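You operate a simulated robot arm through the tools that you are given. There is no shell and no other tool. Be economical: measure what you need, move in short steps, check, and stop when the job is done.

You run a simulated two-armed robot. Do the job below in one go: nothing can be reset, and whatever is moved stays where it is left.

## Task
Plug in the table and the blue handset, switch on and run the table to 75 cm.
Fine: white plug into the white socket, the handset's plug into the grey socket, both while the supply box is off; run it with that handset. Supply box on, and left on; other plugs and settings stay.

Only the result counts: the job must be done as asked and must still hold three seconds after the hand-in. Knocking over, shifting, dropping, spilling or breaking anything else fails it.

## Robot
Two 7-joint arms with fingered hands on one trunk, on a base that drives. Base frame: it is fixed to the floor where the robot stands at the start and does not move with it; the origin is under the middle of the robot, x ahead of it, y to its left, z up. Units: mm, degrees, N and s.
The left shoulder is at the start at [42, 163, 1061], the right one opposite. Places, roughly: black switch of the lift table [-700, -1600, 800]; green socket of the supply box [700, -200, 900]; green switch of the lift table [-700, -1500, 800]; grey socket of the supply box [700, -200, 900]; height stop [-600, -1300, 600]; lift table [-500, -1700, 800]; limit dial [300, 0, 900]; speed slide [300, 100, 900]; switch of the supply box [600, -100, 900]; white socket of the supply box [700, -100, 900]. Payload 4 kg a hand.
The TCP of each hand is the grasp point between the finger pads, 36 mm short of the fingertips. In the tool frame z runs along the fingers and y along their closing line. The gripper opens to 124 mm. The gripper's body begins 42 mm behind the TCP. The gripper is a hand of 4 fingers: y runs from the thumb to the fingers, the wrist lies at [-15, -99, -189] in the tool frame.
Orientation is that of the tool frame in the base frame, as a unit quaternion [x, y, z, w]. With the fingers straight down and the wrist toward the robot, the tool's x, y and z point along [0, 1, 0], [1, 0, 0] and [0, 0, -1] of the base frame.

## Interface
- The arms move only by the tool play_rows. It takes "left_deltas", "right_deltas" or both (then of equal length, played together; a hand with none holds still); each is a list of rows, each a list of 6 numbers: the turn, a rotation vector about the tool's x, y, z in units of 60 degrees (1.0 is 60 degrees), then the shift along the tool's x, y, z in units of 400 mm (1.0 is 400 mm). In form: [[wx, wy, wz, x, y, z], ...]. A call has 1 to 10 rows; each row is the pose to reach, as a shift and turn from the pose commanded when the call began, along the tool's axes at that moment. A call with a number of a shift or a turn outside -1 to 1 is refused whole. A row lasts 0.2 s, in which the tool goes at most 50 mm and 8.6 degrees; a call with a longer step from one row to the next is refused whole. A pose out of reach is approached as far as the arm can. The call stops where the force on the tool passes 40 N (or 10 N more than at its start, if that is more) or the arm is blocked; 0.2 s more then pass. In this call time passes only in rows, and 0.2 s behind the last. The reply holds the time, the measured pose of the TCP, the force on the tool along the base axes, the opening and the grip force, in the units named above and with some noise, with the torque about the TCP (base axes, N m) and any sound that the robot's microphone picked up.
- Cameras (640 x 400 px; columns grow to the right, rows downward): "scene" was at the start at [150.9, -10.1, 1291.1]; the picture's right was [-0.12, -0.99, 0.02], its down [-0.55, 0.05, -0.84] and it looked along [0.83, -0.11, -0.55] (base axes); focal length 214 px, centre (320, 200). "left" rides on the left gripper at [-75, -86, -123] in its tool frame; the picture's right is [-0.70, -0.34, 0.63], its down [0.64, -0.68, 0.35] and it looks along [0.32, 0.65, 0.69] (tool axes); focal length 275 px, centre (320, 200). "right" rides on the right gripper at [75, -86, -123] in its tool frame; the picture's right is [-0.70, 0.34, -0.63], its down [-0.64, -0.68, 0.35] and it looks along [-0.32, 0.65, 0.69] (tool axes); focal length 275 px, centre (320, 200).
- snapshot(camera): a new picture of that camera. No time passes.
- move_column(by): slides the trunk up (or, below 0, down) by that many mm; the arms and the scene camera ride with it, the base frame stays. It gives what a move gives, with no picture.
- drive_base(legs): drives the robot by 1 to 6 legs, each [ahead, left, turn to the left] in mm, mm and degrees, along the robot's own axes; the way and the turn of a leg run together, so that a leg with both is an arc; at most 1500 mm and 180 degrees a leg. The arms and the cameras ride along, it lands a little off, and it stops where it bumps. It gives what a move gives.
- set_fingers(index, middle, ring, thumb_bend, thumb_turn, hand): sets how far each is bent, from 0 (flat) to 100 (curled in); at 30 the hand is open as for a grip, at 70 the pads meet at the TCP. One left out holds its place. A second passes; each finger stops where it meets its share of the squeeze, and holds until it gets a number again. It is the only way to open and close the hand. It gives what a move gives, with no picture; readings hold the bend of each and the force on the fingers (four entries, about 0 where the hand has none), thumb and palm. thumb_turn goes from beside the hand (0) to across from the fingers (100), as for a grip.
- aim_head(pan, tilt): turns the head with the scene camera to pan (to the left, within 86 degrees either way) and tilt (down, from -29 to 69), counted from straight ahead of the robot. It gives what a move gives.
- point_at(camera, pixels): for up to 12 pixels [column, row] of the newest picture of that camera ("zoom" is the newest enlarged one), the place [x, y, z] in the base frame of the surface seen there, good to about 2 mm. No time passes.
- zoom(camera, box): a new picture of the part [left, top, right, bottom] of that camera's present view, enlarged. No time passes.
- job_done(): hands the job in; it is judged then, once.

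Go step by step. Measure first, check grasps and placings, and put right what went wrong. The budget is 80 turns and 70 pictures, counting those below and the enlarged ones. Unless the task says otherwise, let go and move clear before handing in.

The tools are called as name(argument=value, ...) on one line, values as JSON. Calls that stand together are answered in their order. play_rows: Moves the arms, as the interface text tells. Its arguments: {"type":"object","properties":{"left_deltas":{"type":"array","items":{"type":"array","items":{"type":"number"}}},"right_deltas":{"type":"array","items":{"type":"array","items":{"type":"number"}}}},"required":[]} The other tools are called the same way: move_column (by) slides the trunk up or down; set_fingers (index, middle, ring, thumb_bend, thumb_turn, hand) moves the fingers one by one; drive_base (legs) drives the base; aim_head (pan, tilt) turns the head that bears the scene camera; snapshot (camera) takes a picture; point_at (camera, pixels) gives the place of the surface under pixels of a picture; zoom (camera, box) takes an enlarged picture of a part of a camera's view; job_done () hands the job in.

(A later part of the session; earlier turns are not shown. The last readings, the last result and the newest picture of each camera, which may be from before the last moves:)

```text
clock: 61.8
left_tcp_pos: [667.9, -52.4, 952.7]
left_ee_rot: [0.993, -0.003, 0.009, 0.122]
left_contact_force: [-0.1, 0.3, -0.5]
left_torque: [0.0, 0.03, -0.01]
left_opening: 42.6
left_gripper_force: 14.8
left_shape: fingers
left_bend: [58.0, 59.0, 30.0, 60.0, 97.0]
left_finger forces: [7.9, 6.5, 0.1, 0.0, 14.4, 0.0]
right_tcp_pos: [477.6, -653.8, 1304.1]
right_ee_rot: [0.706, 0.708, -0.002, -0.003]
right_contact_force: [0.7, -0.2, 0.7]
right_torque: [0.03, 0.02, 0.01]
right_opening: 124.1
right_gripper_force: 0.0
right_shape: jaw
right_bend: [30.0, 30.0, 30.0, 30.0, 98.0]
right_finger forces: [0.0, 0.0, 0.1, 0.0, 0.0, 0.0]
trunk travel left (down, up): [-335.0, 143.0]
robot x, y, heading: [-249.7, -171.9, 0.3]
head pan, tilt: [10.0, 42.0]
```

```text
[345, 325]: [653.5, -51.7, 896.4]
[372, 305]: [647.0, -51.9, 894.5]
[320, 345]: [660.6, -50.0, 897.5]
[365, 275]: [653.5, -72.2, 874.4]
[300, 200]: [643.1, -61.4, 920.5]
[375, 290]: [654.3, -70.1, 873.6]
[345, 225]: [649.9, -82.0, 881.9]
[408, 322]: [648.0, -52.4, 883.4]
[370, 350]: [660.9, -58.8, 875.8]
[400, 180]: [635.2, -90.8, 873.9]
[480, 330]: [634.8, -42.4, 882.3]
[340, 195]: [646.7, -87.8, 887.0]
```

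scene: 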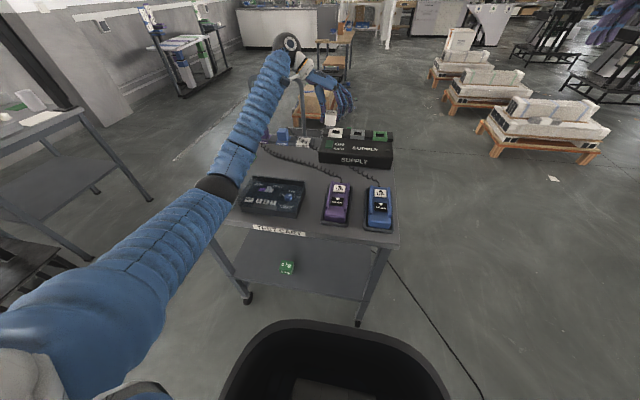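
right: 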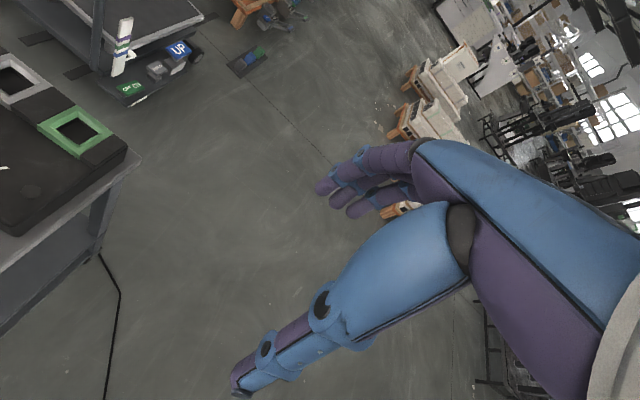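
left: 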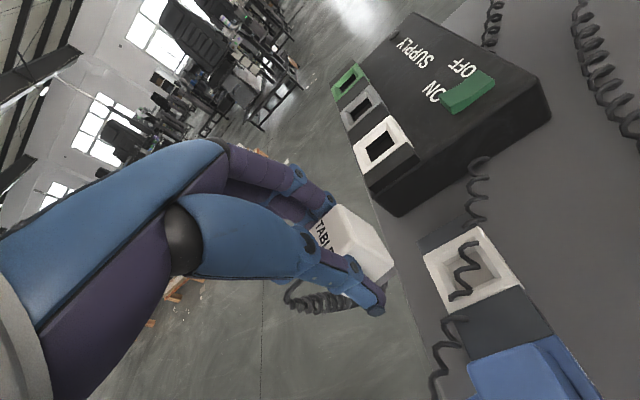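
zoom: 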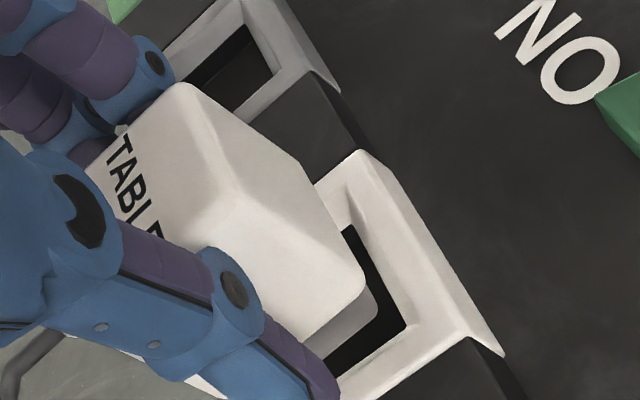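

The pin lines up with the hole within about 2 mm. I descend gently, watching force.

play_rows(left_deltas=[[0, 0, 0, 0.002, -0.006, 0.015], [0, 0, 0, 0.002, -0.012, 0.03], [0, 0, 0, 0.002, -0.016, 0.04], [0, 0, 0, 0.002, -0.02, 0.05]])

zoom(camera="scene", box=[304, 118, 368, 158])

```text
clock: 62.8
left_tcp_pos: [667.8, -52.6, 934.5]
left_ee_rot: [0.993, -0.005, 0.01, 0.12]
left_contact_force: [2.6, -14.9, 14.2]
left_torque: [-0.73, 0.01, 0.08]
left_opening: 38.8
left_gripper_force: 11.9
left_shape: fingers
left_bend: [56.0, 57.0, 30.0, 63.0, 97.0]
left_finger forces: [9.8, 8.9, 0.0, 0.0, 4.7, 0.0]
right_tcp_pos: [474.7, -656.4, 1305.6]
right_ee_rot: [0.706, 0.708, -0.001, -0.003]
right_contact_force: [0.1, 0.7, 0.1]
right_torque: [-0.01, 0.02, 0.01]
right_opening: 123.7
right_gripper_force: 0.1
right_shape: jaw
right_bend: [30.0, 30.0, 30.0, 30.0, 98.0]
right_finger forces: [0.0, 0.1, 0.0, 0.1, 0.0, 0.0]
trunk travel left (down, up): [-335.0, 143.0]
robot x, y, heading: [-249.2, -176.1, 0.2]
head pan, tilt: [10.0, 42.0]
```

```text
10.00 times, centred on (336, 138) of scene
```

zoom: 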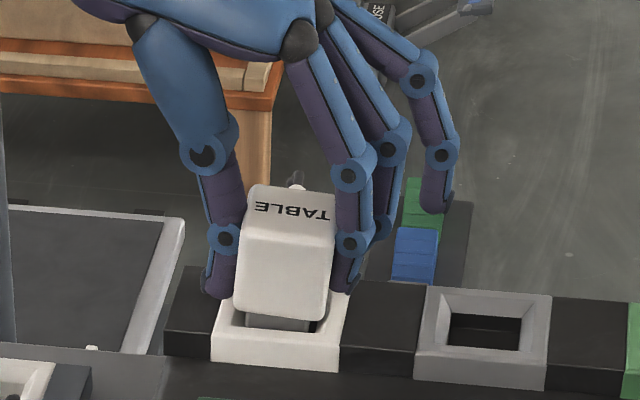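

The pin rides on the left bevel (−15 N sideways). I shift ~5 mm right and press on.

play_rows(left_deltas=[[0, 0, 0, 0, 0.0, -0.01], [0, 0, 0, 0, 0.008, -0.01], [0, 0, 0, 0, 0.014, -0.005], [0, 0, 0, 0, 0.014, 0.005], [0, 0, 0, 0, 0.012, 0.015]])

zoom(camera="scene", box=[304, 118, 368, 158])

```text
clock: 64.0
left_tcp_pos: [667.4, -57.9, 932.4]
left_ee_rot: [0.993, -0.004, 0.012, 0.121]
left_contact_force: [3.0, -4.8, 17.9]
left_torque: [-0.08, 0.15, 0.07]
left_opening: 39.6
left_gripper_force: 20.3
left_shape: fingers
left_bend: [57.0, 58.0, 30.0, 62.0, 97.0]
left_finger forces: [7.8, 7.0, 0.1, 0.1, 25.5, 0.0]
right_tcp_pos: [473.1, -655.7, 1305.4]
right_ee_rot: [0.707, 0.707, -0.001, -0.003]
right_contact_force: [-0.1, -0.7, -0.8]
right_torque: [-0.01, -0.01, 0.02]
right_opening: 123.8
right_gripper_force: 0.0
right_shape: jaw
right_bend: [30.0, 30.0, 30.0, 30.0, 98.0]
right_finger forces: [0.1, 0.0, 0.1, 0.1, 0.1, 0.1]
trunk travel left (down, up): [-335.0, 143.0]
robot x, y, heading: [-250.3, -175.5, -0.2]
head pan, tilt: [10.0, 42.0]
```

```text
10.00 times, centred on (336, 138) of scene
```

zoom: 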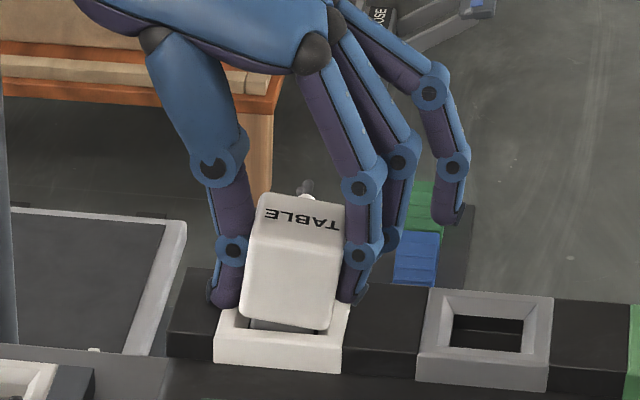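

The pin is entering but the plug is tilted by the grip. I release so that it settles, then look.

set_fingers(hand="left", index=48, middle=48, thumb_bend=48)

zoom(camera="scene", box=[304, 118, 368, 158])

point_at(camera="zoom", pixels=[[260, 205], [330, 210], [245, 260], [330, 265], [245, 310], [320, 320], [290, 230], [290, 300]])

```text
clock: 64.4
left_tcp_pos: [668.0, -58.6, 937.4]
left_ee_rot: [0.992, -0.005, 0.013, 0.123]
left_contact_force: [-1.7, -3.9, 21.7]
left_torque: [0.44, 0.26, 0.13]
left_opening: 59.4
left_gripper_force: 10.3
left_shape: fingers
left_bend: [48.0, 48.0, 30.0, 50.0, 97.0]
left_finger forces: [0.1, 0.1, 0.0, 0.0, 21.2, 0.0]
right_tcp_pos: [473.8, -654.4, 1304.7]
right_ee_rot: [0.706, 0.708, -0.002, -0.003]
right_contact_force: [1.0, 0.3, -1.1]
right_torque: [-0.02, 0.02, 0.02]
right_opening: 124.0
right_gripper_force: 0.1
right_shape: jaw
right_bend: [30.0, 30.0, 30.0, 30.0, 98.0]
right_finger forces: [0.0, 0.0, 0.0, 0.1, 0.0, 0.0]
trunk travel left (down, up): [-335.0, 143.0]
robot x, y, heading: [-251.4, -175.7, 0.2]
head pan, tilt: [10.0, 42.0]
stopped (left hand): the force on the tool passed its limit at 42 N (the readings are from after the stop); the commanded pose is now the measured one
```

```text
10.00 times, centred on (336, 138) of scene
```

zoom: 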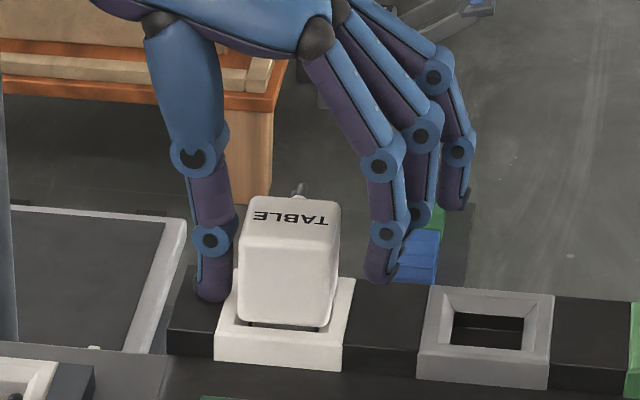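

```text
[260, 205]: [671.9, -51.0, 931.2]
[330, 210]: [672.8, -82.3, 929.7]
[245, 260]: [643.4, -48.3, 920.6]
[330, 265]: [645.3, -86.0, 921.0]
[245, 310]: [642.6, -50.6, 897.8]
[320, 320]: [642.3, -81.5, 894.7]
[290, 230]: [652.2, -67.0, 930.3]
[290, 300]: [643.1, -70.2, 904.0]
```

The white plug settled upright with its top at z≈931 — exactly the seated height. I back the hand straight up and verify.

play_rows(left_deltas=[[0, 0, 0, 0, 0.006, -0.024], [0, 0, 0, 0, 0.018, -0.073], [0, 0, 0, 0, 0.036, -0.145], [0, 0, 0, 0, 0.06, -0.24]])

snapshot(camera="scene")

point_at(camera="scene", pixels=[[333, 138], [333, 142], [328, 150], [282, 138], [283, 148], [352, 151], [340, 155], [275, 158]])

```text
clock: 65.4
left_tcp_pos: [665.6, -58.3, 1031.4]
left_ee_rot: [0.992, -0.004, 0.011, 0.122]
left_contact_force: [0.6, -0.3, 0.0]
left_torque: [-0.02, 0.0, -0.01]
left_opening: 68.0
left_gripper_force: 0.0
left_shape: fingers
left_bend: [48.0, 48.0, 30.0, 48.0, 98.0]
left_finger forces: [0.0, 0.0, 0.0, 0.0, 0.1, 0.0]
right_tcp_pos: [477.0, -653.0, 1305.2]
right_ee_rot: [0.706, 0.708, -0.003, -0.003]
right_contact_force: [-0.1, -0.6, -0.7]
right_torque: [-0.03, -0.03, 0.01]
right_opening: 123.7
right_gripper_force: 0.0
right_shape: jaw
right_bend: [30.0, 30.0, 30.0, 30.0, 98.0]
right_finger forces: [0.0, 0.1, 0.0, 0.0, 0.0, 0.1]
trunk travel left (down, up): [-335.0, 143.0]
robot x, y, heading: [-246.4, -174.1, 0.1]
head pan, tilt: [10.0, 42.0]
```

```text
21 pictures are left
```

scene: 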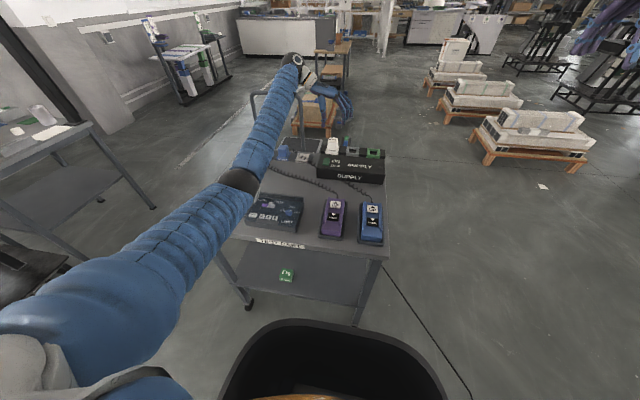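

```text
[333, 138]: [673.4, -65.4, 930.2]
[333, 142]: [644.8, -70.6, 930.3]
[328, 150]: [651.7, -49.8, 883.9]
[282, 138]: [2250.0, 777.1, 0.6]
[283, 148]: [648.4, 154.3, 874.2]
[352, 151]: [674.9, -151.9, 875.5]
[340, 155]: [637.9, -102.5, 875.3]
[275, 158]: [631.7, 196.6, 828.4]
```

White is seated (top 930). I keep this 14° hand roll, since the plug conforms to it, and drive left for the blue plug.

drive_base(legs=[[0, 145, 0]])

```text
clock: 66.8
left_tcp_pos: [666.7, 88.4, 1029.0]
left_ee_rot: [0.992, -0.004, 0.011, 0.123]
left_contact_force: [0.0, 0.2, -0.9]
left_torque: [-0.01, 0.0, -0.01]
left_opening: 68.0
left_gripper_force: 0.0
left_shape: fingers
left_bend: [48.0, 48.0, 30.0, 48.0, 98.0]
left_finger forces: [0.0, 0.0, 0.0, 0.0, 0.1, 0.0]
right_tcp_pos: [476.5, -507.3, 1303.9]
right_ee_rot: [0.706, 0.708, -0.003, -0.003]
right_contact_force: [0.0, 1.3, 0.2]
right_torque: [-0.01, -0.04, 0.02]
right_opening: 124.1
right_gripper_force: 0.0
right_shape: jaw
right_bend: [30.0, 30.0, 30.0, 30.0, 98.0]
right_finger forces: [0.0, 0.0, 0.0, 0.0, 0.0, 0.0]
trunk travel left (down, up): [-335.0, 143.0]
robot x, y, heading: [-249.8, -30.7, 0.2]
head pan, tilt: [10.0, 42.0]
```

Base landed well. I move over the blue plug and down to z≈925, then check alignment.

play_rows(left_deltas=[[0, 0, 0, -0.005, -0.1, -0.025], [0, 0, 0, -0.01, -0.198, -0.05], [0, 0, 0, -0.012, -0.22, 0.034], [0, 0, 0, -0.014, -0.24, 0.12], [0, 0, 0, -0.016, -0.261, 0.202]])

zoom(camera="scene", box=[230, 90, 350, 165])

```text
clock: 68.0
left_tcp_pos: [664.5, 169.2, 925.7]
left_ee_rot: [0.993, -0.004, 0.013, 0.121]
left_contact_force: [1.2, 0.4, -0.8]
left_torque: [-0.01, 0.01, -0.01]
left_opening: 68.2
left_gripper_force: 0.1
left_shape: fingers
left_bend: [48.0, 48.0, 30.0, 48.0, 98.0]
left_finger forces: [0.0, 0.0, 0.0, 0.1, 0.0, 0.1]
right_tcp_pos: [478.2, -508.8, 1303.8]
right_ee_rot: [0.706, 0.708, -0.002, -0.004]
right_contact_force: [0.2, 0.1, -0.1]
right_torque: [-0.03, 0.03, -0.01]
right_opening: 123.6
right_gripper_force: 0.0
right_shape: jaw
right_bend: [30.0, 30.0, 30.0, 30.0, 98.0]
right_finger forces: [0.0, 0.0, 0.0, 0.0, 0.0, 0.0]
trunk travel left (down, up): [-335.0, 143.0]
robot x, y, heading: [-249.9, -30.5, 0.1]
head pan, tilt: [10.0, 42.0]
```

```text
5.33 times, centred on (290, 128) of scene
```

zoom: 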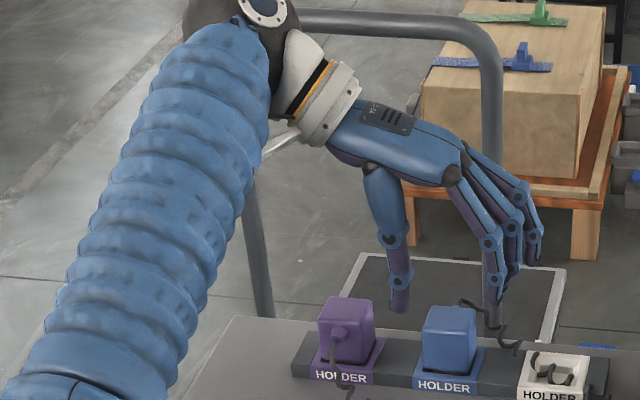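

Thumb and fingers straddle the blue plug's column. I descend to z≈883 and close gently.

play_rows(left_deltas=[[0, 0, 0, -0.003, -0.014, 0.05], [0, 0, 0, -0.005, -0.021, 0.076], [0, 0, 0, -0.006, -0.028, 0.101]])

set_fingers(hand="left", index=60, middle=60, thumb_bend=60)

zoom(camera="scene", box=[270, 120, 334, 160])

```text
clock: 68.8
left_tcp_pos: [662.7, 171.1, 884.8]
left_ee_rot: [0.992, -0.004, 0.012, 0.122]
left_contact_force: [0.4, 0.2, -0.7]
left_torque: [0.04, 0.03, 0.0]
left_opening: 68.1
left_gripper_force: 0.0
left_shape: fingers
left_bend: [48.0, 48.0, 30.0, 48.0, 98.0]
left_finger forces: [0.1, 0.1, 0.0, 0.0, 0.1, 0.1]
right_tcp_pos: [477.4, -508.9, 1304.1]
right_ee_rot: [0.707, 0.707, -0.003, -0.003]
right_contact_force: [-0.4, -0.2, -0.4]
right_torque: [-0.02, -0.02, -0.03]
right_opening: 123.6
right_gripper_force: 0.1
right_shape: jaw
right_bend: [30.0, 30.0, 30.0, 30.0, 98.0]
right_finger forces: [0.0, 0.0, 0.0, 0.0, 0.0, 0.1]
trunk travel left (down, up): [-335.0, 143.0]
robot x, y, heading: [-250.0, -30.9, 0.0]
head pan, tilt: [10.0, 42.0]
```

```text
clock: 69.8
left_tcp_pos: [661.9, 171.8, 884.3]
left_ee_rot: [0.993, -0.004, 0.012, 0.121]
left_contact_force: [-0.3, -1.5, 0.6]
left_torque: [-0.12, 0.02, -0.04]
left_opening: 42.4
left_gripper_force: 6.7
left_shape: fingers
left_bend: [57.0, 57.0, 30.0, 58.0, 97.0]
left_finger forces: [3.7, 3.3, 0.0, 0.1, 5.5, 0.0]
right_tcp_pos: [476.2, -508.5, 1303.6]
right_ee_rot: [0.706, 0.708, -0.002, -0.004]
right_contact_force: [1.0, 0.7, -0.8]
right_torque: [0.02, -0.03, 0.02]
right_opening: 123.8
right_gripper_force: 0.0
right_shape: jaw
right_bend: [30.0, 30.0, 30.0, 30.0, 98.0]
right_finger forces: [0.0, 0.1, 0.0, 0.0, 0.0, 0.0]
trunk travel left (down, up): [-335.0, 143.0]
robot x, y, heading: [-250.8, -35.5, 0.2]
head pan, tilt: [10.0, 42.0]
```

```text
10.00 times, centred on (302, 140) of scene
```

zoom: 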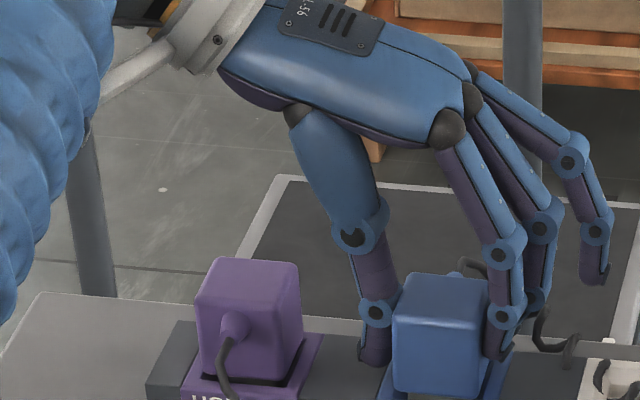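

The blue plug is gripped upright and balanced. I tighten, lift to ~z 1000 and check.

set_fingers(hand="left", index=65, middle=65, thumb_bend=65)

play_rows(left_deltas=[[0, 0, 0, 0.001, 0.005, -0.02], [0, 0, 0, 0.002, 0.012, -0.05], [0, 0, 0, 0.003, 0.03, -0.12], [0, 0, 0, 0.005, 0.05, -0.2], [0, 0, 0, 0.007, 0.07, -0.28]])

snapshot(camera="scene")

```text
clock: 70.8
left_tcp_pos: [663.6, 171.3, 884.1]
left_ee_rot: [0.992, -0.005, 0.012, 0.122]
left_contact_force: [1.5, -4.0, 2.0]
left_torque: [-0.3, -0.06, -0.01]
left_opening: 41.7
left_gripper_force: 15.6
left_shape: fingers
left_bend: [57.0, 58.0, 30.0, 61.0, 97.0]
left_finger forces: [9.2, 8.2, 0.0, 0.1, 13.3, 0.1]
right_tcp_pos: [476.1, -509.1, 1304.3]
right_ee_rot: [0.706, 0.708, -0.002, -0.003]
right_contact_force: [-0.1, -0.2, 0.5]
right_torque: [-0.03, 0.03, -0.02]
right_opening: 123.8
right_gripper_force: 0.1
right_shape: jaw
right_bend: [30.0, 30.0, 30.0, 30.0, 98.0]
right_finger forces: [0.1, 0.0, 0.0, 0.0, 0.1, 0.1]
trunk travel left (down, up): [-335.0, 143.0]
robot x, y, heading: [-251.9, -30.3, 0.1]
head pan, tilt: [10.0, 42.0]
```

```text
clock: 72.0
left_tcp_pos: [661.9, 171.2, 999.2]
left_ee_rot: [0.992, -0.004, 0.011, 0.123]
left_contact_force: [0.1, 0.7, -0.2]
left_torque: [0.03, 0.03, -0.01]
left_opening: 40.8
left_gripper_force: 16.6
left_shape: fingers
left_bend: [58.0, 59.0, 30.0, 61.0, 97.0]
left_finger forces: [9.4, 7.3, 0.0, 0.0, 16.8, 0.1]
right_tcp_pos: [476.9, -509.3, 1303.7]
right_ee_rot: [0.707, 0.707, -0.002, -0.004]
right_contact_force: [-0.7, 0.3, 0.2]
right_torque: [-0.02, -0.01, 0.01]
right_opening: 123.7
right_gripper_force: 0.0
right_shape: jaw
right_bend: [30.0, 30.0, 30.0, 30.0, 98.0]
right_finger forces: [0.0, 0.0, 0.0, 0.1, 0.1, 0.1]
trunk travel left (down, up): [-335.0, 143.0]
robot x, y, heading: [-244.5, -27.0, 0.4]
head pan, tilt: [10.0, 42.0]
```

```text
18 pictures are left
```

scene: 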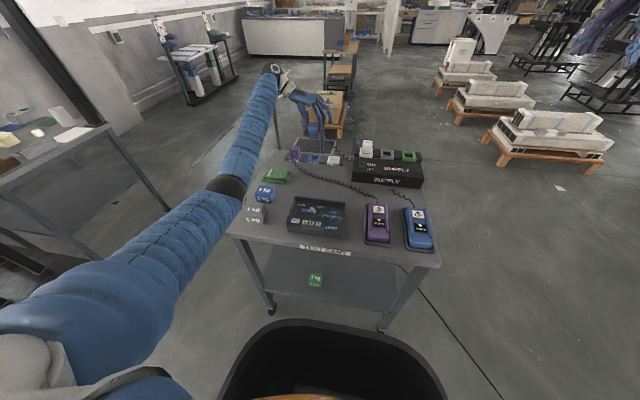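

Blue plug is held and the weights are in place. I raise 30 mm more to clear the white plug, then drive right 270.

play_rows(left_deltas=[[0, 0, 0, 0.002, 0.018, -0.073]])

drive_base(legs=[[0, -270, -0.2]])

```text
clock: 72.4
left_tcp_pos: [661.9, 171.3, 1031.0]
left_ee_rot: [0.992, -0.004, 0.012, 0.122]
left_contact_force: [-1.1, -0.6, -1.3]
left_torque: [0.01, 0.02, 0.02]
left_opening: 41.2
left_gripper_force: 16.4
left_shape: fingers
left_bend: [58.0, 59.0, 30.0, 61.0, 97.0]
left_finger forces: [9.4, 7.4, 0.0, 0.0, 16.7, 0.0]
right_tcp_pos: [477.0, -509.8, 1304.3]
right_ee_rot: [0.706, 0.708, -0.002, -0.003]
right_contact_force: [-0.9, 0.4, 0.5]
right_torque: [0.0, 0.01, -0.01]
right_opening: 123.7
right_gripper_force: 0.0
right_shape: jaw
right_bend: [30.0, 30.0, 30.0, 30.0, 98.0]
right_finger forces: [0.1, 0.0, 0.0, 0.0, 0.0, 0.1]
trunk travel left (down, up): [-335.0, 143.0]
robot x, y, heading: [-252.9, -30.4, 0.1]
head pan, tilt: [10.0, 42.0]
```

```text
clock: 74.3
left_tcp_pos: [662.3, -103.6, 1030.7]
left_ee_rot: [0.992, -0.006, 0.011, 0.122]
left_contact_force: [-0.3, -1.1, 0.4]
left_torque: [0.05, -0.01, -0.05]
left_opening: 40.9
left_gripper_force: 17.4
left_shape: fingers
left_bend: [58.0, 59.0, 30.0, 61.0, 97.0]
left_finger forces: [9.4, 7.5, 0.1, 0.0, 16.8, 0.1]
right_tcp_pos: [477.4, -783.4, 1302.6]
right_ee_rot: [0.707, 0.707, -0.002, -0.005]
right_contact_force: [-0.6, 0.2, 0.2]
right_torque: [0.04, -0.02, 0.01]
right_opening: 123.8
right_gripper_force: 0.1
right_shape: jaw
right_bend: [30.0, 30.0, 30.0, 30.0, 98.0]
right_finger forces: [0.0, 0.0, 0.1, 0.1, 0.0, 0.0]
trunk travel left (down, up): [-335.0, 143.0]
robot x, y, heading: [-247.0, -305.5, 0.3]
head pan, tilt: [10.0, 42.0]
```

Now over to the grey socket: shift and lower to z≈985, then check.

play_rows(left_deltas=[[0, 0, 0, 0.004, 0.1, 0.025], [0, 0, 0, 0.005, 0.086, 0.08], [0, 0, 0, 0.005, 0.072, 0.136]])

aim_head(pan=10, tilt=45)

zoom(camera="scene", box=[290, 90, 386, 150])

```text
clock: 75.1
left_tcp_pos: [665.3, -146.3, 983.3]
left_ee_rot: [0.992, -0.006, 0.012, 0.122]
left_contact_force: [-0.5, -0.4, -0.8]
left_torque: [0.01, 0.01, 0.02]
left_opening: 41.1
left_gripper_force: 17.0
left_shape: fingers
left_bend: [58.0, 59.0, 30.0, 61.0, 97.0]
left_finger forces: [9.4, 7.4, 0.0, 0.1, 16.8, 0.0]
right_tcp_pos: [478.5, -783.3, 1302.7]
right_ee_rot: [0.707, 0.707, -0.002, -0.004]
right_contact_force: [0.1, -0.4, -0.4]
right_torque: [0.0, 0.0, 0.01]
right_opening: 123.8
right_gripper_force: 0.0
right_shape: jaw
right_bend: [30.0, 30.0, 30.0, 30.0, 98.0]
right_finger forces: [0.0, 0.1, 0.1, 0.0, 0.1, 0.0]
trunk travel left (down, up): [-335.0, 143.0]
robot x, y, heading: [-254.7, -303.7, -0.0]
head pan, tilt: [10.0, 42.0]
```

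```text
clock: 75.7
left_tcp_pos: [666.0, -144.4, 983.5]
left_ee_rot: [0.992, -0.005, 0.012, 0.122]
left_contact_force: [-0.1, 0.2, -1.2]
left_torque: [0.01, -0.01, 0.02]
left_opening: 41.2
left_gripper_force: 16.9
left_shape: fingers
left_bend: [58.0, 59.0, 30.0, 61.0, 97.0]
left_finger forces: [9.4, 7.5, 0.0, 0.0, 16.8, 0.0]
right_tcp_pos: [478.0, -783.3, 1302.7]
right_ee_rot: [0.707, 0.707, -0.002, -0.004]
right_contact_force: [0.8, -0.3, 0.4]
right_torque: [-0.01, 0.02, 0.01]
right_opening: 123.9
right_gripper_force: 0.1
right_shape: jaw
right_bend: [30.0, 30.0, 30.0, 30.0, 98.0]
right_finger forces: [0.0, 0.0, 0.0, 0.0, 0.0, 0.0]
trunk travel left (down, up): [-335.0, 143.0]
robot x, y, heading: [-247.7, -305.3, -0.1]
head pan, tilt: [10.0, 45.0]
```

```text
6.67 times, centred on (338, 120) of scene
```

zoom: 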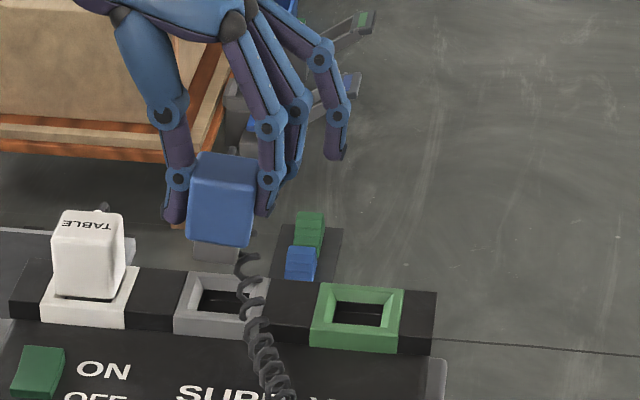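

point_at(camera="zoom", pixels=[[196, 165], [252, 168], [190, 200], [252, 205], [190, 232], [248, 242], [197, 248], [234, 252], [215, 215], [187, 300], [60, 260], [118, 264]])

```text
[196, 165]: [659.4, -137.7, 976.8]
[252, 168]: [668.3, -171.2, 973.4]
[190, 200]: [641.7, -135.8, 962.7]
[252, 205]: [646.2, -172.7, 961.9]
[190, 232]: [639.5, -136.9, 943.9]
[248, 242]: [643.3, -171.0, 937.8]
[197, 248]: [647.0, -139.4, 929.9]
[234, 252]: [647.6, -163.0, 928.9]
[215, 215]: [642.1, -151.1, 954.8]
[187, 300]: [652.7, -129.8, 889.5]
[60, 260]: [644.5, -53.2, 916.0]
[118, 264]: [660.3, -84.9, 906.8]
```

Blue plug body centre y≈−154, pin slightly left from a ~4° roll. I correct the roll and descend in small steps.

play_rows(left_deltas=[[-0.03, 0, 0, 0.003, -0.009, 0.036], [-0.06, 0, 0, 0.003, -0.018, 0.073], [-0.06, 0, 0, 0.003, -0.021, 0.085], [-0.06, 0, 0, 0.003, -0.024, 0.097], [-0.06, 0, 0, 0.003, -0.027, 0.107]])

zoom(camera="scene", box=[290, 105, 354, 145])

```text
clock: 76.9
left_tcp_pos: [664.1, -144.2, 943.6]
left_ee_rot: [0.988, -0.005, 0.013, 0.154]
left_contact_force: [1.3, 0.3, 1.6]
left_torque: [-0.05, -0.14, 0.04]
left_opening: 41.1
left_gripper_force: 17.8
left_shape: fingers
left_bend: [58.0, 59.0, 30.0, 61.0, 97.0]
left_finger forces: [9.5, 7.7, 0.0, 0.0, 17.3, 0.0]
right_tcp_pos: [472.8, -781.8, 1307.9]
right_ee_rot: [0.707, 0.707, -0.001, -0.003]
right_contact_force: [0.8, -0.2, 0.6]
right_torque: [-0.01, -0.02, -0.02]
right_opening: 123.9
right_gripper_force: 0.0
right_shape: jaw
right_bend: [30.0, 30.0, 30.0, 30.0, 98.0]
right_finger forces: [0.0, 0.0, 0.1, 0.1, 0.0, 0.0]
trunk travel left (down, up): [-335.0, 143.0]
robot x, y, heading: [-249.7, -301.3, 0.1]
head pan, tilt: [10.0, 45.0]
```

```text
10.00 times, centred on (322, 125) of scene
```

zoom: 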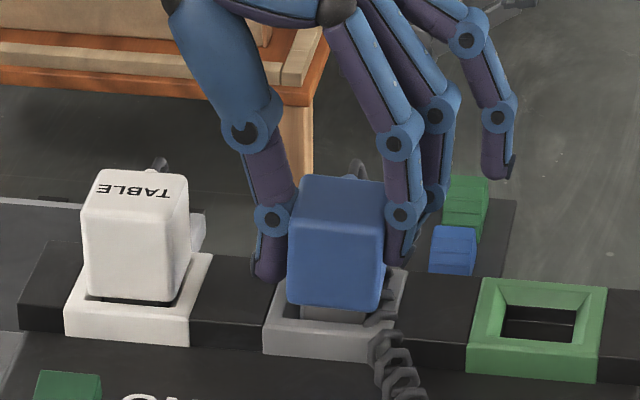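

Hand force is small but the right hand rose 5 mm, so the elbow may be leaning on something again. I look before pressing on.

snapshot(camera="scene")

point_at(camera="scene", pixels=[[240, 175], [225, 190], [250, 160], [215, 200], [232, 200], [222, 172], [265, 140]])

```text
15 pictures are left
```

scene: 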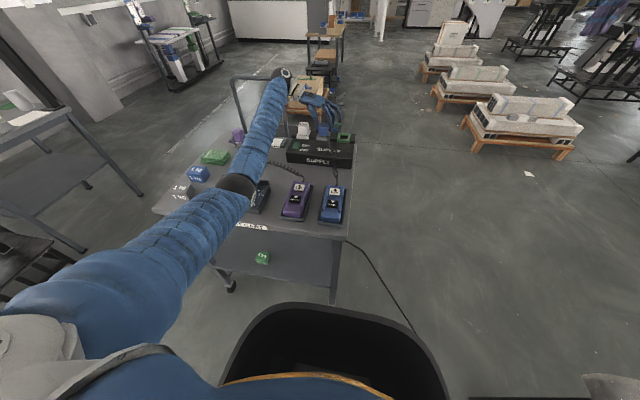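

```text
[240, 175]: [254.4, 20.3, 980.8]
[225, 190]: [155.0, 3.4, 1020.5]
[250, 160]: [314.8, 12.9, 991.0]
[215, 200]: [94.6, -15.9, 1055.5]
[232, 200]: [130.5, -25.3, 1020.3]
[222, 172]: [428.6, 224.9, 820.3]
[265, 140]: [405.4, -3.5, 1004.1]
```

The elbow (z≈980 top) hangs right over the control panel, so I raise the trunk 100 and bring the hand back down, keeping the elbow well clear.

move_column(by=100)

play_rows(left_deltas=[[0, 0, 0, -0.003, -0.03, 0.095], [0, 0, 0, -0.006, -0.055, 0.17]])

```text
clock: 78.2
left_tcp_pos: [668.0, -144.1, 1041.0]
left_ee_rot: [0.988, -0.006, 0.011, 0.153]
left_contact_force: [-1.0, 0.0, -2.2]
left_torque: [0.03, -0.02, -0.03]
left_opening: 41.0
left_gripper_force: 17.4
left_shape: fingers
left_bend: [58.0, 59.0, 30.0, 61.0, 96.0]
left_finger forces: [9.8, 7.4, 0.1, 0.0, 17.2, 0.0]
right_tcp_pos: [477.1, -782.9, 1403.3]
right_ee_rot: [0.707, 0.707, -0.003, -0.004]
right_contact_force: [0.4, 0.0, -0.3]
right_torque: [-0.01, 0.0, 0.0]
right_opening: 123.8
right_gripper_force: 0.2
right_shape: jaw
right_bend: [30.0, 30.0, 30.0, 30.0, 98.0]
right_finger forces: [0.0, 0.0, 0.0, 0.1, 0.0, 0.0]
trunk travel left (down, up): [-435.0, 43.0]
robot x, y, heading: [-249.2, -299.9, 0.3]
head pan, tilt: [10.0, 45.0]
```

```text
clock: 78.8
left_tcp_pos: [667.1, -143.7, 969.2]
left_ee_rot: [0.988, -0.005, 0.011, 0.154]
left_contact_force: [-0.2, 0.1, -0.3]
left_torque: [0.0, 0.0, 0.01]
left_opening: 41.3
left_gripper_force: 17.0
left_shape: fingers
left_bend: [58.0, 59.0, 30.0, 61.0, 96.0]
left_finger forces: [9.8, 7.4, 0.0, 0.1, 17.1, 0.1]
right_tcp_pos: [478.1, -782.3, 1403.7]
right_ee_rot: [0.707, 0.708, -0.002, -0.004]
right_contact_force: [-0.5, -0.2, 0.1]
right_torque: [-0.04, 0.01, 0.0]
right_opening: 124.1
right_gripper_force: 0.1
right_shape: jaw
right_bend: [30.0, 30.0, 30.0, 30.0, 98.0]
right_finger forces: [0.1, 0.0, 0.1, 0.1, 0.1, 0.1]
trunk travel left (down, up): [-435.0, 43.0]
robot x, y, heading: [-248.8, -299.2, 0.1]
head pan, tilt: [10.0, 45.0]
```

Right-hand height is nominal again (no elbow contact). I descend into the grey socket.

play_rows(left_deltas=[[0, 0, 0, -0.003, -0.012, 0.04], [0, 0, 0, -0.005, -0.018, 0.06], [0, 0, 0, -0.005, -0.02, 0.072], [0, 0, 0, -0.005, -0.023, 0.0845]])

zoom(camera="scene", box=[280, 120, 360, 170])

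```text
clock: 79.8
left_tcp_pos: [665.3, -145.8, 938.5]
left_ee_rot: [0.988, -0.005, 0.014, 0.154]
left_contact_force: [4.4, 4.9, 17.3]
left_torque: [-0.12, -0.03, -0.03]
left_opening: 40.6
left_gripper_force: 18.8
left_shape: fingers
left_bend: [58.0, 59.0, 30.0, 61.0, 97.0]
left_finger forces: [8.8, 7.7, 0.0, 0.0, 21.8, 0.0]
right_tcp_pos: [475.5, -782.5, 1406.0]
right_ee_rot: [0.707, 0.707, -0.002, -0.003]
right_contact_force: [-0.3, 0.2, -0.4]
right_torque: [-0.02, -0.01, -0.03]
right_opening: 123.9
right_gripper_force: 0.0
right_shape: jaw
right_bend: [30.0, 30.0, 30.0, 30.0, 98.0]
right_finger forces: [0.0, 0.0, 0.1, 0.0, 0.0, 0.0]
trunk travel left (down, up): [-435.0, 43.0]
robot x, y, heading: [-249.4, -303.2, 0.3]
head pan, tilt: [10.0, 45.0]
```

```text
8.00 times, centred on (320, 145) of scene
```

zoom: 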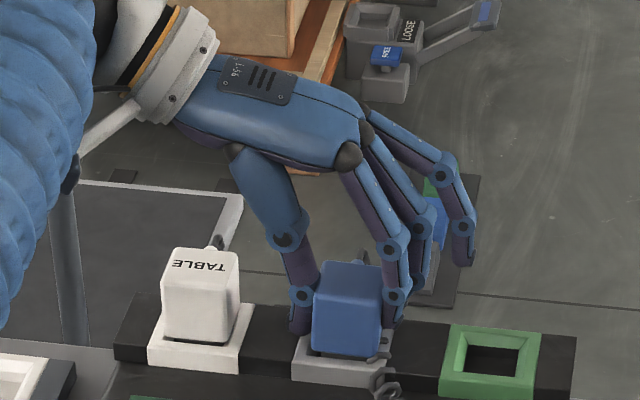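

point_at(camera="zoom", pixels=[[345, 275], [325, 270], [370, 273], [325, 340], [370, 345], [200, 265], [180, 330], [228, 335], [345, 330]])

```text
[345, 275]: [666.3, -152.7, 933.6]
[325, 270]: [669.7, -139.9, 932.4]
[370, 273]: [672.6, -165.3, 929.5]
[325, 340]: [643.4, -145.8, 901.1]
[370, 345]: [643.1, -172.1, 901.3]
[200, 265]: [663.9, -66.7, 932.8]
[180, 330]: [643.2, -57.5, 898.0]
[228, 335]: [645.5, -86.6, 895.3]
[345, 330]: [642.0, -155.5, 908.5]
```

Blue plug top ≈931–933, nearly seated, front aligned with the white one. I release, retreat upward and check.

set_fingers(hand="left", index=49, middle=49, thumb_bend=50)

play_rows(left_deltas=[[0, 0, 0, 0, 0.008, -0.024], [0, 0, 0, 0.002, 0.023, -0.073], [0, 0, 0, 0.004, 0.046, -0.145], [0, 0, 0, 0.006, 0.08, -0.25], [0, 0, 0, 0.008, 0.11, -0.35]])

zoom(camera="scene", box=[280, 120, 360, 170])

point_at(camera="zoom", pixels=[[345, 275], [325, 270], [370, 273], [325, 340], [370, 345], [200, 265], [345, 290], [355, 280], [335, 285]])

```text
clock: 80.8
left_tcp_pos: [664.2, -146.3, 937.5]
left_ee_rot: [0.988, -0.005, 0.014, 0.154]
left_contact_force: [-1.3, -2.1, 31.5]
left_torque: [0.66, 0.28, 0.05]
left_opening: 54.8
left_gripper_force: 15.7
left_shape: fingers
left_bend: [49.0, 49.0, 30.0, 53.0, 98.0]
left_finger forces: [0.0, 0.0, 0.0, 0.1, 31.9, 0.0]
right_tcp_pos: [473.9, -782.9, 1406.5]
right_ee_rot: [0.707, 0.708, -0.002, -0.003]
right_contact_force: [0.0, 0.2, -0.4]
right_torque: [-0.01, 0.0, -0.03]
right_opening: 123.8
right_gripper_force: 0.2
right_shape: jaw
right_bend: [30.0, 30.0, 30.0, 30.0, 98.0]
right_finger forces: [0.0, 0.0, 0.1, 0.1, 0.0, 0.1]
trunk travel left (down, up): [-435.0, 43.0]
robot x, y, heading: [-251.2, -303.7, -0.1]
head pan, tilt: [10.0, 45.0]
```

```text
clock: 82.0
left_tcp_pos: [665.2, -145.6, 1082.8]
left_ee_rot: [0.988, -0.006, 0.011, 0.152]
left_contact_force: [-0.8, -0.4, -0.2]
left_torque: [0.01, -0.02, -0.01]
left_opening: 63.3
left_gripper_force: 0.1
left_shape: fingers
left_bend: [49.0, 49.0, 30.0, 50.0, 98.0]
left_finger forces: [0.0, 0.0, 0.1, 0.0, 0.0, 0.0]
right_tcp_pos: [477.4, -782.2, 1405.8]
right_ee_rot: [0.708, 0.707, -0.003, -0.003]
right_contact_force: [0.2, -0.5, -0.2]
right_torque: [0.01, 0.01, 0.02]
right_opening: 124.0
right_gripper_force: 0.0
right_shape: jaw
right_bend: [30.0, 30.0, 30.0, 30.0, 98.0]
right_finger forces: [0.1, 0.0, 0.0, 0.1, 0.0, 0.2]
trunk travel left (down, up): [-435.0, 43.0]
robot x, y, heading: [-249.9, -305.4, 0.1]
head pan, tilt: [10.0, 45.0]
```

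```text
8.00 times, centred on (320, 145) of scene
```

zoom: 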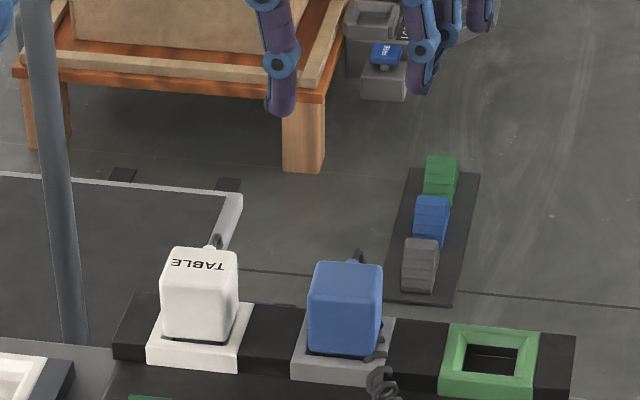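

```text
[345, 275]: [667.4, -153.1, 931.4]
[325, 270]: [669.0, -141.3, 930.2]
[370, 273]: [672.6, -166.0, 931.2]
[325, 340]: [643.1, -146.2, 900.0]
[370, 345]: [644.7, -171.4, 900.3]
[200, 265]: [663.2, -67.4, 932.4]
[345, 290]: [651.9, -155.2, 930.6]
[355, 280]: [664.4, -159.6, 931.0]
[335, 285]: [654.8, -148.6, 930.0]
```

Both plugs are seated (tops 930–931). Next the switch: I configure a single pointing index finger, unroll the hand and move above the ON end.

set_fingers(hand="left", index=62, middle=10, ring=10, thumb_bend=15)

play_rows(left_deltas=[[0.07, 0, 0, -0.04, -0.071, 0.03], [0.15, 0, 0, -0.08, -0.142, 0.06], [0.22, 0, 0, -0.12, -0.213, 0.09], [0.295, 0, 0, -0.155, -0.284, 0.1235]])

aim_head(pan=12, tilt=48)

zoom(camera="scene", box=[260, 90, 380, 165])

```text
clock: 83.0
left_tcp_pos: [665.6, -145.1, 1080.9]
left_ee_rot: [0.988, -0.006, 0.011, 0.153]
left_contact_force: [0.8, -0.8, 0.6]
left_torque: [0.01, -0.03, 0.01]
left_opening: 69.9
left_gripper_force: 0.0
left_shape: fingers
left_bend: [62.0, 10.0, 10.0, 15.0, 98.0]
left_finger forces: [0.1, 0.1, 0.1, 0.0, 0.1, 0.1]
right_tcp_pos: [477.9, -781.4, 1404.8]
right_ee_rot: [0.707, 0.707, -0.002, -0.003]
right_contact_force: [0.4, -0.4, 0.8]
right_torque: [-0.01, 0.02, -0.02]
right_opening: 123.9
right_gripper_force: 0.1
right_shape: jaw
right_bend: [30.0, 30.0, 30.0, 30.0, 98.0]
right_finger forces: [0.1, 0.0, 0.0, 0.0, 0.0, 0.0]
trunk travel left (down, up): [-435.0, 43.0]
robot x, y, heading: [-248.7, -301.8, 0.1]
head pan, tilt: [10.0, 45.0]
```

```text
clock: 84.0
left_tcp_pos: [606.1, -51.6, 998.4]
left_ee_rot: [1.0, -0.004, 0.012, 0.0]
left_contact_force: [0.2, 0.2, 0.2]
left_torque: [0.02, 0.01, -0.01]
left_opening: 70.1
left_gripper_force: 0.1
left_shape: fingers
left_bend: [62.0, 10.0, 10.0, 15.0, 98.0]
left_finger forces: [0.0, 0.0, 0.0, 0.0, 0.0, 0.1]
right_tcp_pos: [475.9, -782.0, 1405.8]
right_ee_rot: [0.707, 0.707, -0.002, -0.004]
right_contact_force: [0.3, 0.4, -0.5]
right_torque: [-0.02, -0.02, -0.01]
right_opening: 123.5
right_gripper_force: 0.0
right_shape: jaw
right_bend: [30.0, 30.0, 30.0, 30.0, 98.0]
right_finger forces: [0.0, 0.0, 0.1, 0.0, 0.0, 0.0]
trunk travel left (down, up): [-435.0, 43.0]
robot x, y, heading: [-252.5, -302.4, 0.1]
head pan, tilt: [10.0, 45.0]
```

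```text
clock: 84.7
left_tcp_pos: [606.3, -52.2, 999.0]
left_ee_rot: [1.0, -0.004, 0.011, -0.001]
left_contact_force: [0.3, 0.4, 0.1]
left_torque: [-0.02, 0.0, -0.01]
left_opening: 70.1
left_gripper_force: 0.1
left_shape: fingers
left_bend: [62.0, 10.0, 10.0, 15.0, 98.0]
left_finger forces: [0.0, 0.0, 0.0, 0.0, 0.1, 0.1]
right_tcp_pos: [477.5, -782.5, 1403.3]
right_ee_rot: [0.708, 0.707, -0.002, -0.004]
right_contact_force: [-0.2, -0.3, -0.7]
right_torque: [0.01, 0.02, 0.02]
right_opening: 124.0
right_gripper_force: 0.0
right_shape: jaw
right_bend: [30.0, 30.0, 30.0, 30.0, 98.0]
right_finger forces: [0.1, 0.1, 0.0, 0.0, 0.0, 0.0]
trunk travel left (down, up): [-435.0, 43.0]
robot x, y, heading: [-249.5, -302.8, 0.0]
head pan, tilt: [12.0, 48.0]
```

```text
5.33 times, centred on (320, 128) of scene
```

zoom: 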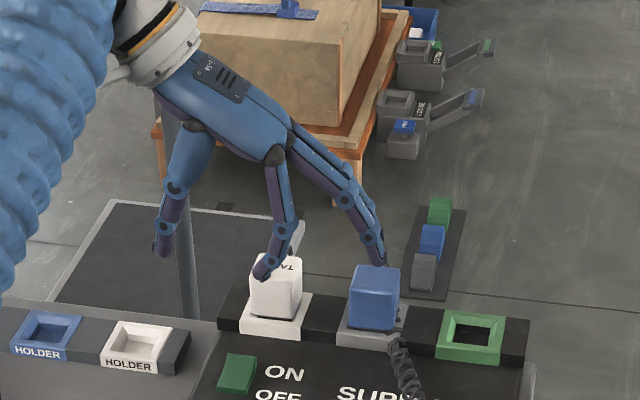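

The index points down alone at (262,275). I get its tip position, the other fingers' lowest points, and the rocker.

point_at(camera="zoom", pixels=[[260, 272], [263, 279], [268, 265], [380, 262], [163, 252], [240, 360], [236, 385], [241, 354], [283, 372], [375, 240]])

```text
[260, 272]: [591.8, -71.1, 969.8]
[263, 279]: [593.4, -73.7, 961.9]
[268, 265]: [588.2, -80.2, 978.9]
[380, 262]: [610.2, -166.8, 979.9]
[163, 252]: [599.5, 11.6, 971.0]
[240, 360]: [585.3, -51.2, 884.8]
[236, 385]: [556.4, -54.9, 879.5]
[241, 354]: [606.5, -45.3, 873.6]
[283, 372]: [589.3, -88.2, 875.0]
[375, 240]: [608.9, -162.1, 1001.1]
```

The tip is at about [600,−73,958]; I curl middle and ring away, shift 15 back and 21 left, and descend to just above the rocker's ON end.

set_fingers(hand="left", middle=100, ring=100)

play_rows(left_deltas=[[0, 0, 0, -0.02, -0.03, 0], [0, 0, 0, -0.0375, -0.0525, 0.03], [0, 0, 0, -0.0375, -0.0525, 0.09], [0, 0, 0, -0.0375, -0.0525, 0.15]])

zoom(camera="scene", box=[270, 120, 350, 170])

point_at(camera="zoom", pixels=[[250, 270], [245, 285], [255, 260], [240, 300]])

```text
clock: 85.7
left_tcp_pos: [605.8, -52.0, 998.3]
left_ee_rot: [1.0, -0.004, 0.011, -0.002]
left_contact_force: [-0.1, 0.3, 0.0]
left_torque: [0.01, 0.03, -0.01]
left_opening: 70.2
left_gripper_force: 0.0
left_shape: fingers
left_bend: [62.0, 100.0, 100.0, 15.0, 98.0]
left_finger forces: [0.0, 0.0, 0.1, 0.0, 0.0, 0.0]
right_tcp_pos: [476.5, -782.5, 1404.1]
right_ee_rot: [0.707, 0.707, -0.003, -0.003]
right_contact_force: [0.5, -0.3, -0.3]
right_torque: [0.01, 0.02, -0.03]
right_opening: 123.9
right_gripper_force: 0.1
right_shape: jaw
right_bend: [30.0, 30.0, 30.0, 30.0, 98.0]
right_finger forces: [0.0, 0.1, 0.0, 0.0, 0.0, 0.0]
trunk travel left (down, up): [-435.0, 43.0]
robot x, y, heading: [-252.6, -303.0, -0.0]
head pan, tilt: [12.0, 48.0]
```

```text
clock: 86.7
left_tcp_pos: [592.9, -30.0, 937.1]
left_ee_rot: [1.0, -0.003, 0.011, -0.001]
left_contact_force: [0.0, 0.7, -0.2]
left_torque: [0.03, 0.0, 0.02]
left_opening: 70.1
left_gripper_force: 0.1
left_shape: fingers
left_bend: [62.0, 100.0, 100.0, 15.0, 98.0]
left_finger forces: [0.0, 0.0, 0.0, 0.1, 0.0, 0.0]
right_tcp_pos: [476.8, -782.4, 1405.1]
right_ee_rot: [0.707, 0.707, -0.003, -0.003]
right_contact_force: [-0.2, 0.2, 0.9]
right_torque: [0.02, 0.01, 0.01]
right_opening: 124.0
right_gripper_force: 0.0
right_shape: jaw
right_bend: [30.0, 30.0, 30.0, 30.0, 98.0]
right_finger forces: [0.1, 0.0, 0.1, 0.1, 0.0, 0.0]
trunk travel left (down, up): [-435.0, 43.0]
robot x, y, heading: [-253.0, -303.7, 0.1]
head pan, tilt: [12.0, 48.0]
```

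```text
8.00 times, centred on (310, 145) of scene
```

zoom: 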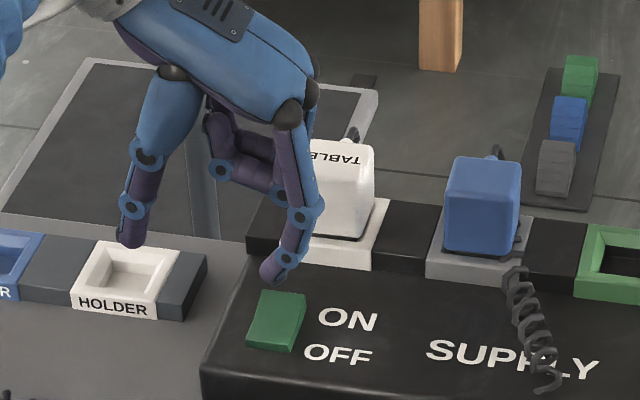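

```text
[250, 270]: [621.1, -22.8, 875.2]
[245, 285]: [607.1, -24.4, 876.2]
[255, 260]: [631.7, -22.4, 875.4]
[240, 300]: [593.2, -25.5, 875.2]
```

The tip hovers behind/above the rocker; let me get its exact place.

point_at(camera="zoom", pixels=[[270, 270], [272, 280], [280, 262], [280, 295], [278, 318], [272, 340]])

```text
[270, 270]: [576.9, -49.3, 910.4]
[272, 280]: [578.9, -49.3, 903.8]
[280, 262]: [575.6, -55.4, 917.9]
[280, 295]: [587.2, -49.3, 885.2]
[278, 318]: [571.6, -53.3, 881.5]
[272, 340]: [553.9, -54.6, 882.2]
```

Tip centre ≈[585,−50,898], right over the ON end. I press down, then retreat and look.

play_rows(left_deltas=[[0, 0, 0, 0.005, 0, 0.02], [0, 0, 0, 0.005, 0, 0.035], [0, 0, 0, 0.005, 0, 0.05], [0, 0, 0, 0.005, 0, 0.065]])

play_rows(left_deltas=[[0, 0, 0, 0, 0, -0.06], [0, 0, 0, 0, -0.05, -0.16], [0, 0, 0, -0.1, -0.1, -0.25]])

zoom(camera="scene", box=[270, 120, 350, 170])

point_at(camera="zoom", pixels=[[280, 295], [278, 305], [278, 318], [275, 330], [272, 340]])

```text
clock: 87.7
left_tcp_pos: [594.7, -34.1, 916.1]
left_ee_rot: [1.0, -0.004, 0.015, 0.0]
left_contact_force: [3.0, -10.0, 32.1]
left_torque: [-0.69, 0.23, 0.11]
left_opening: 64.4
left_gripper_force: 15.6
left_shape: fingers
left_bend: [74.0, 100.0, 100.0, 15.0, 98.0]
left_finger forces: [31.6, 0.1, 0.0, 0.1, 0.0, 0.0]
right_tcp_pos: [473.2, -785.4, 1405.5]
right_ee_rot: [0.708, 0.706, -0.001, -0.003]
right_contact_force: [0.2, -0.8, 0.2]
right_torque: [0.03, 0.03, -0.01]
right_opening: 124.0
right_gripper_force: 0.2
right_shape: jaw
right_bend: [30.0, 30.0, 30.0, 30.0, 98.0]
right_finger forces: [0.0, 0.0, 0.1, 0.0, 0.1, 0.0]
trunk travel left (down, up): [-435.0, 43.0]
robot x, y, heading: [-251.1, -301.9, 0.0]
head pan, tilt: [12.0, 48.0]
heard: click
```

```text
refused: row 3 steps farther than a row can; nothing moved
```

```text
8.00 times, centred on (310, 145) of scene
```

zoom: 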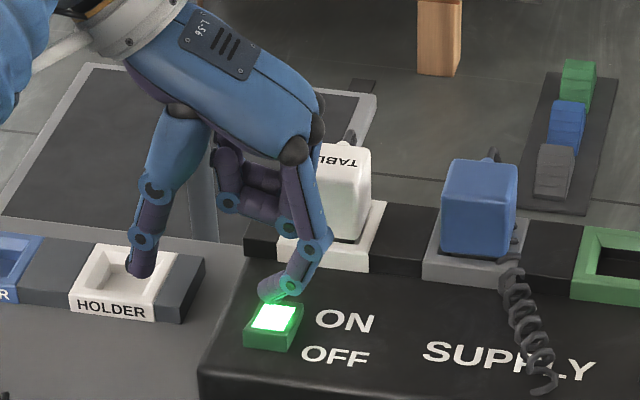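

```text
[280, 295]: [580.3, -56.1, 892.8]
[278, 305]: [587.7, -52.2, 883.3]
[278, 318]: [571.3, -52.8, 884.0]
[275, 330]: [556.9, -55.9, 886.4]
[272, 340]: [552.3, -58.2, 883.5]
```

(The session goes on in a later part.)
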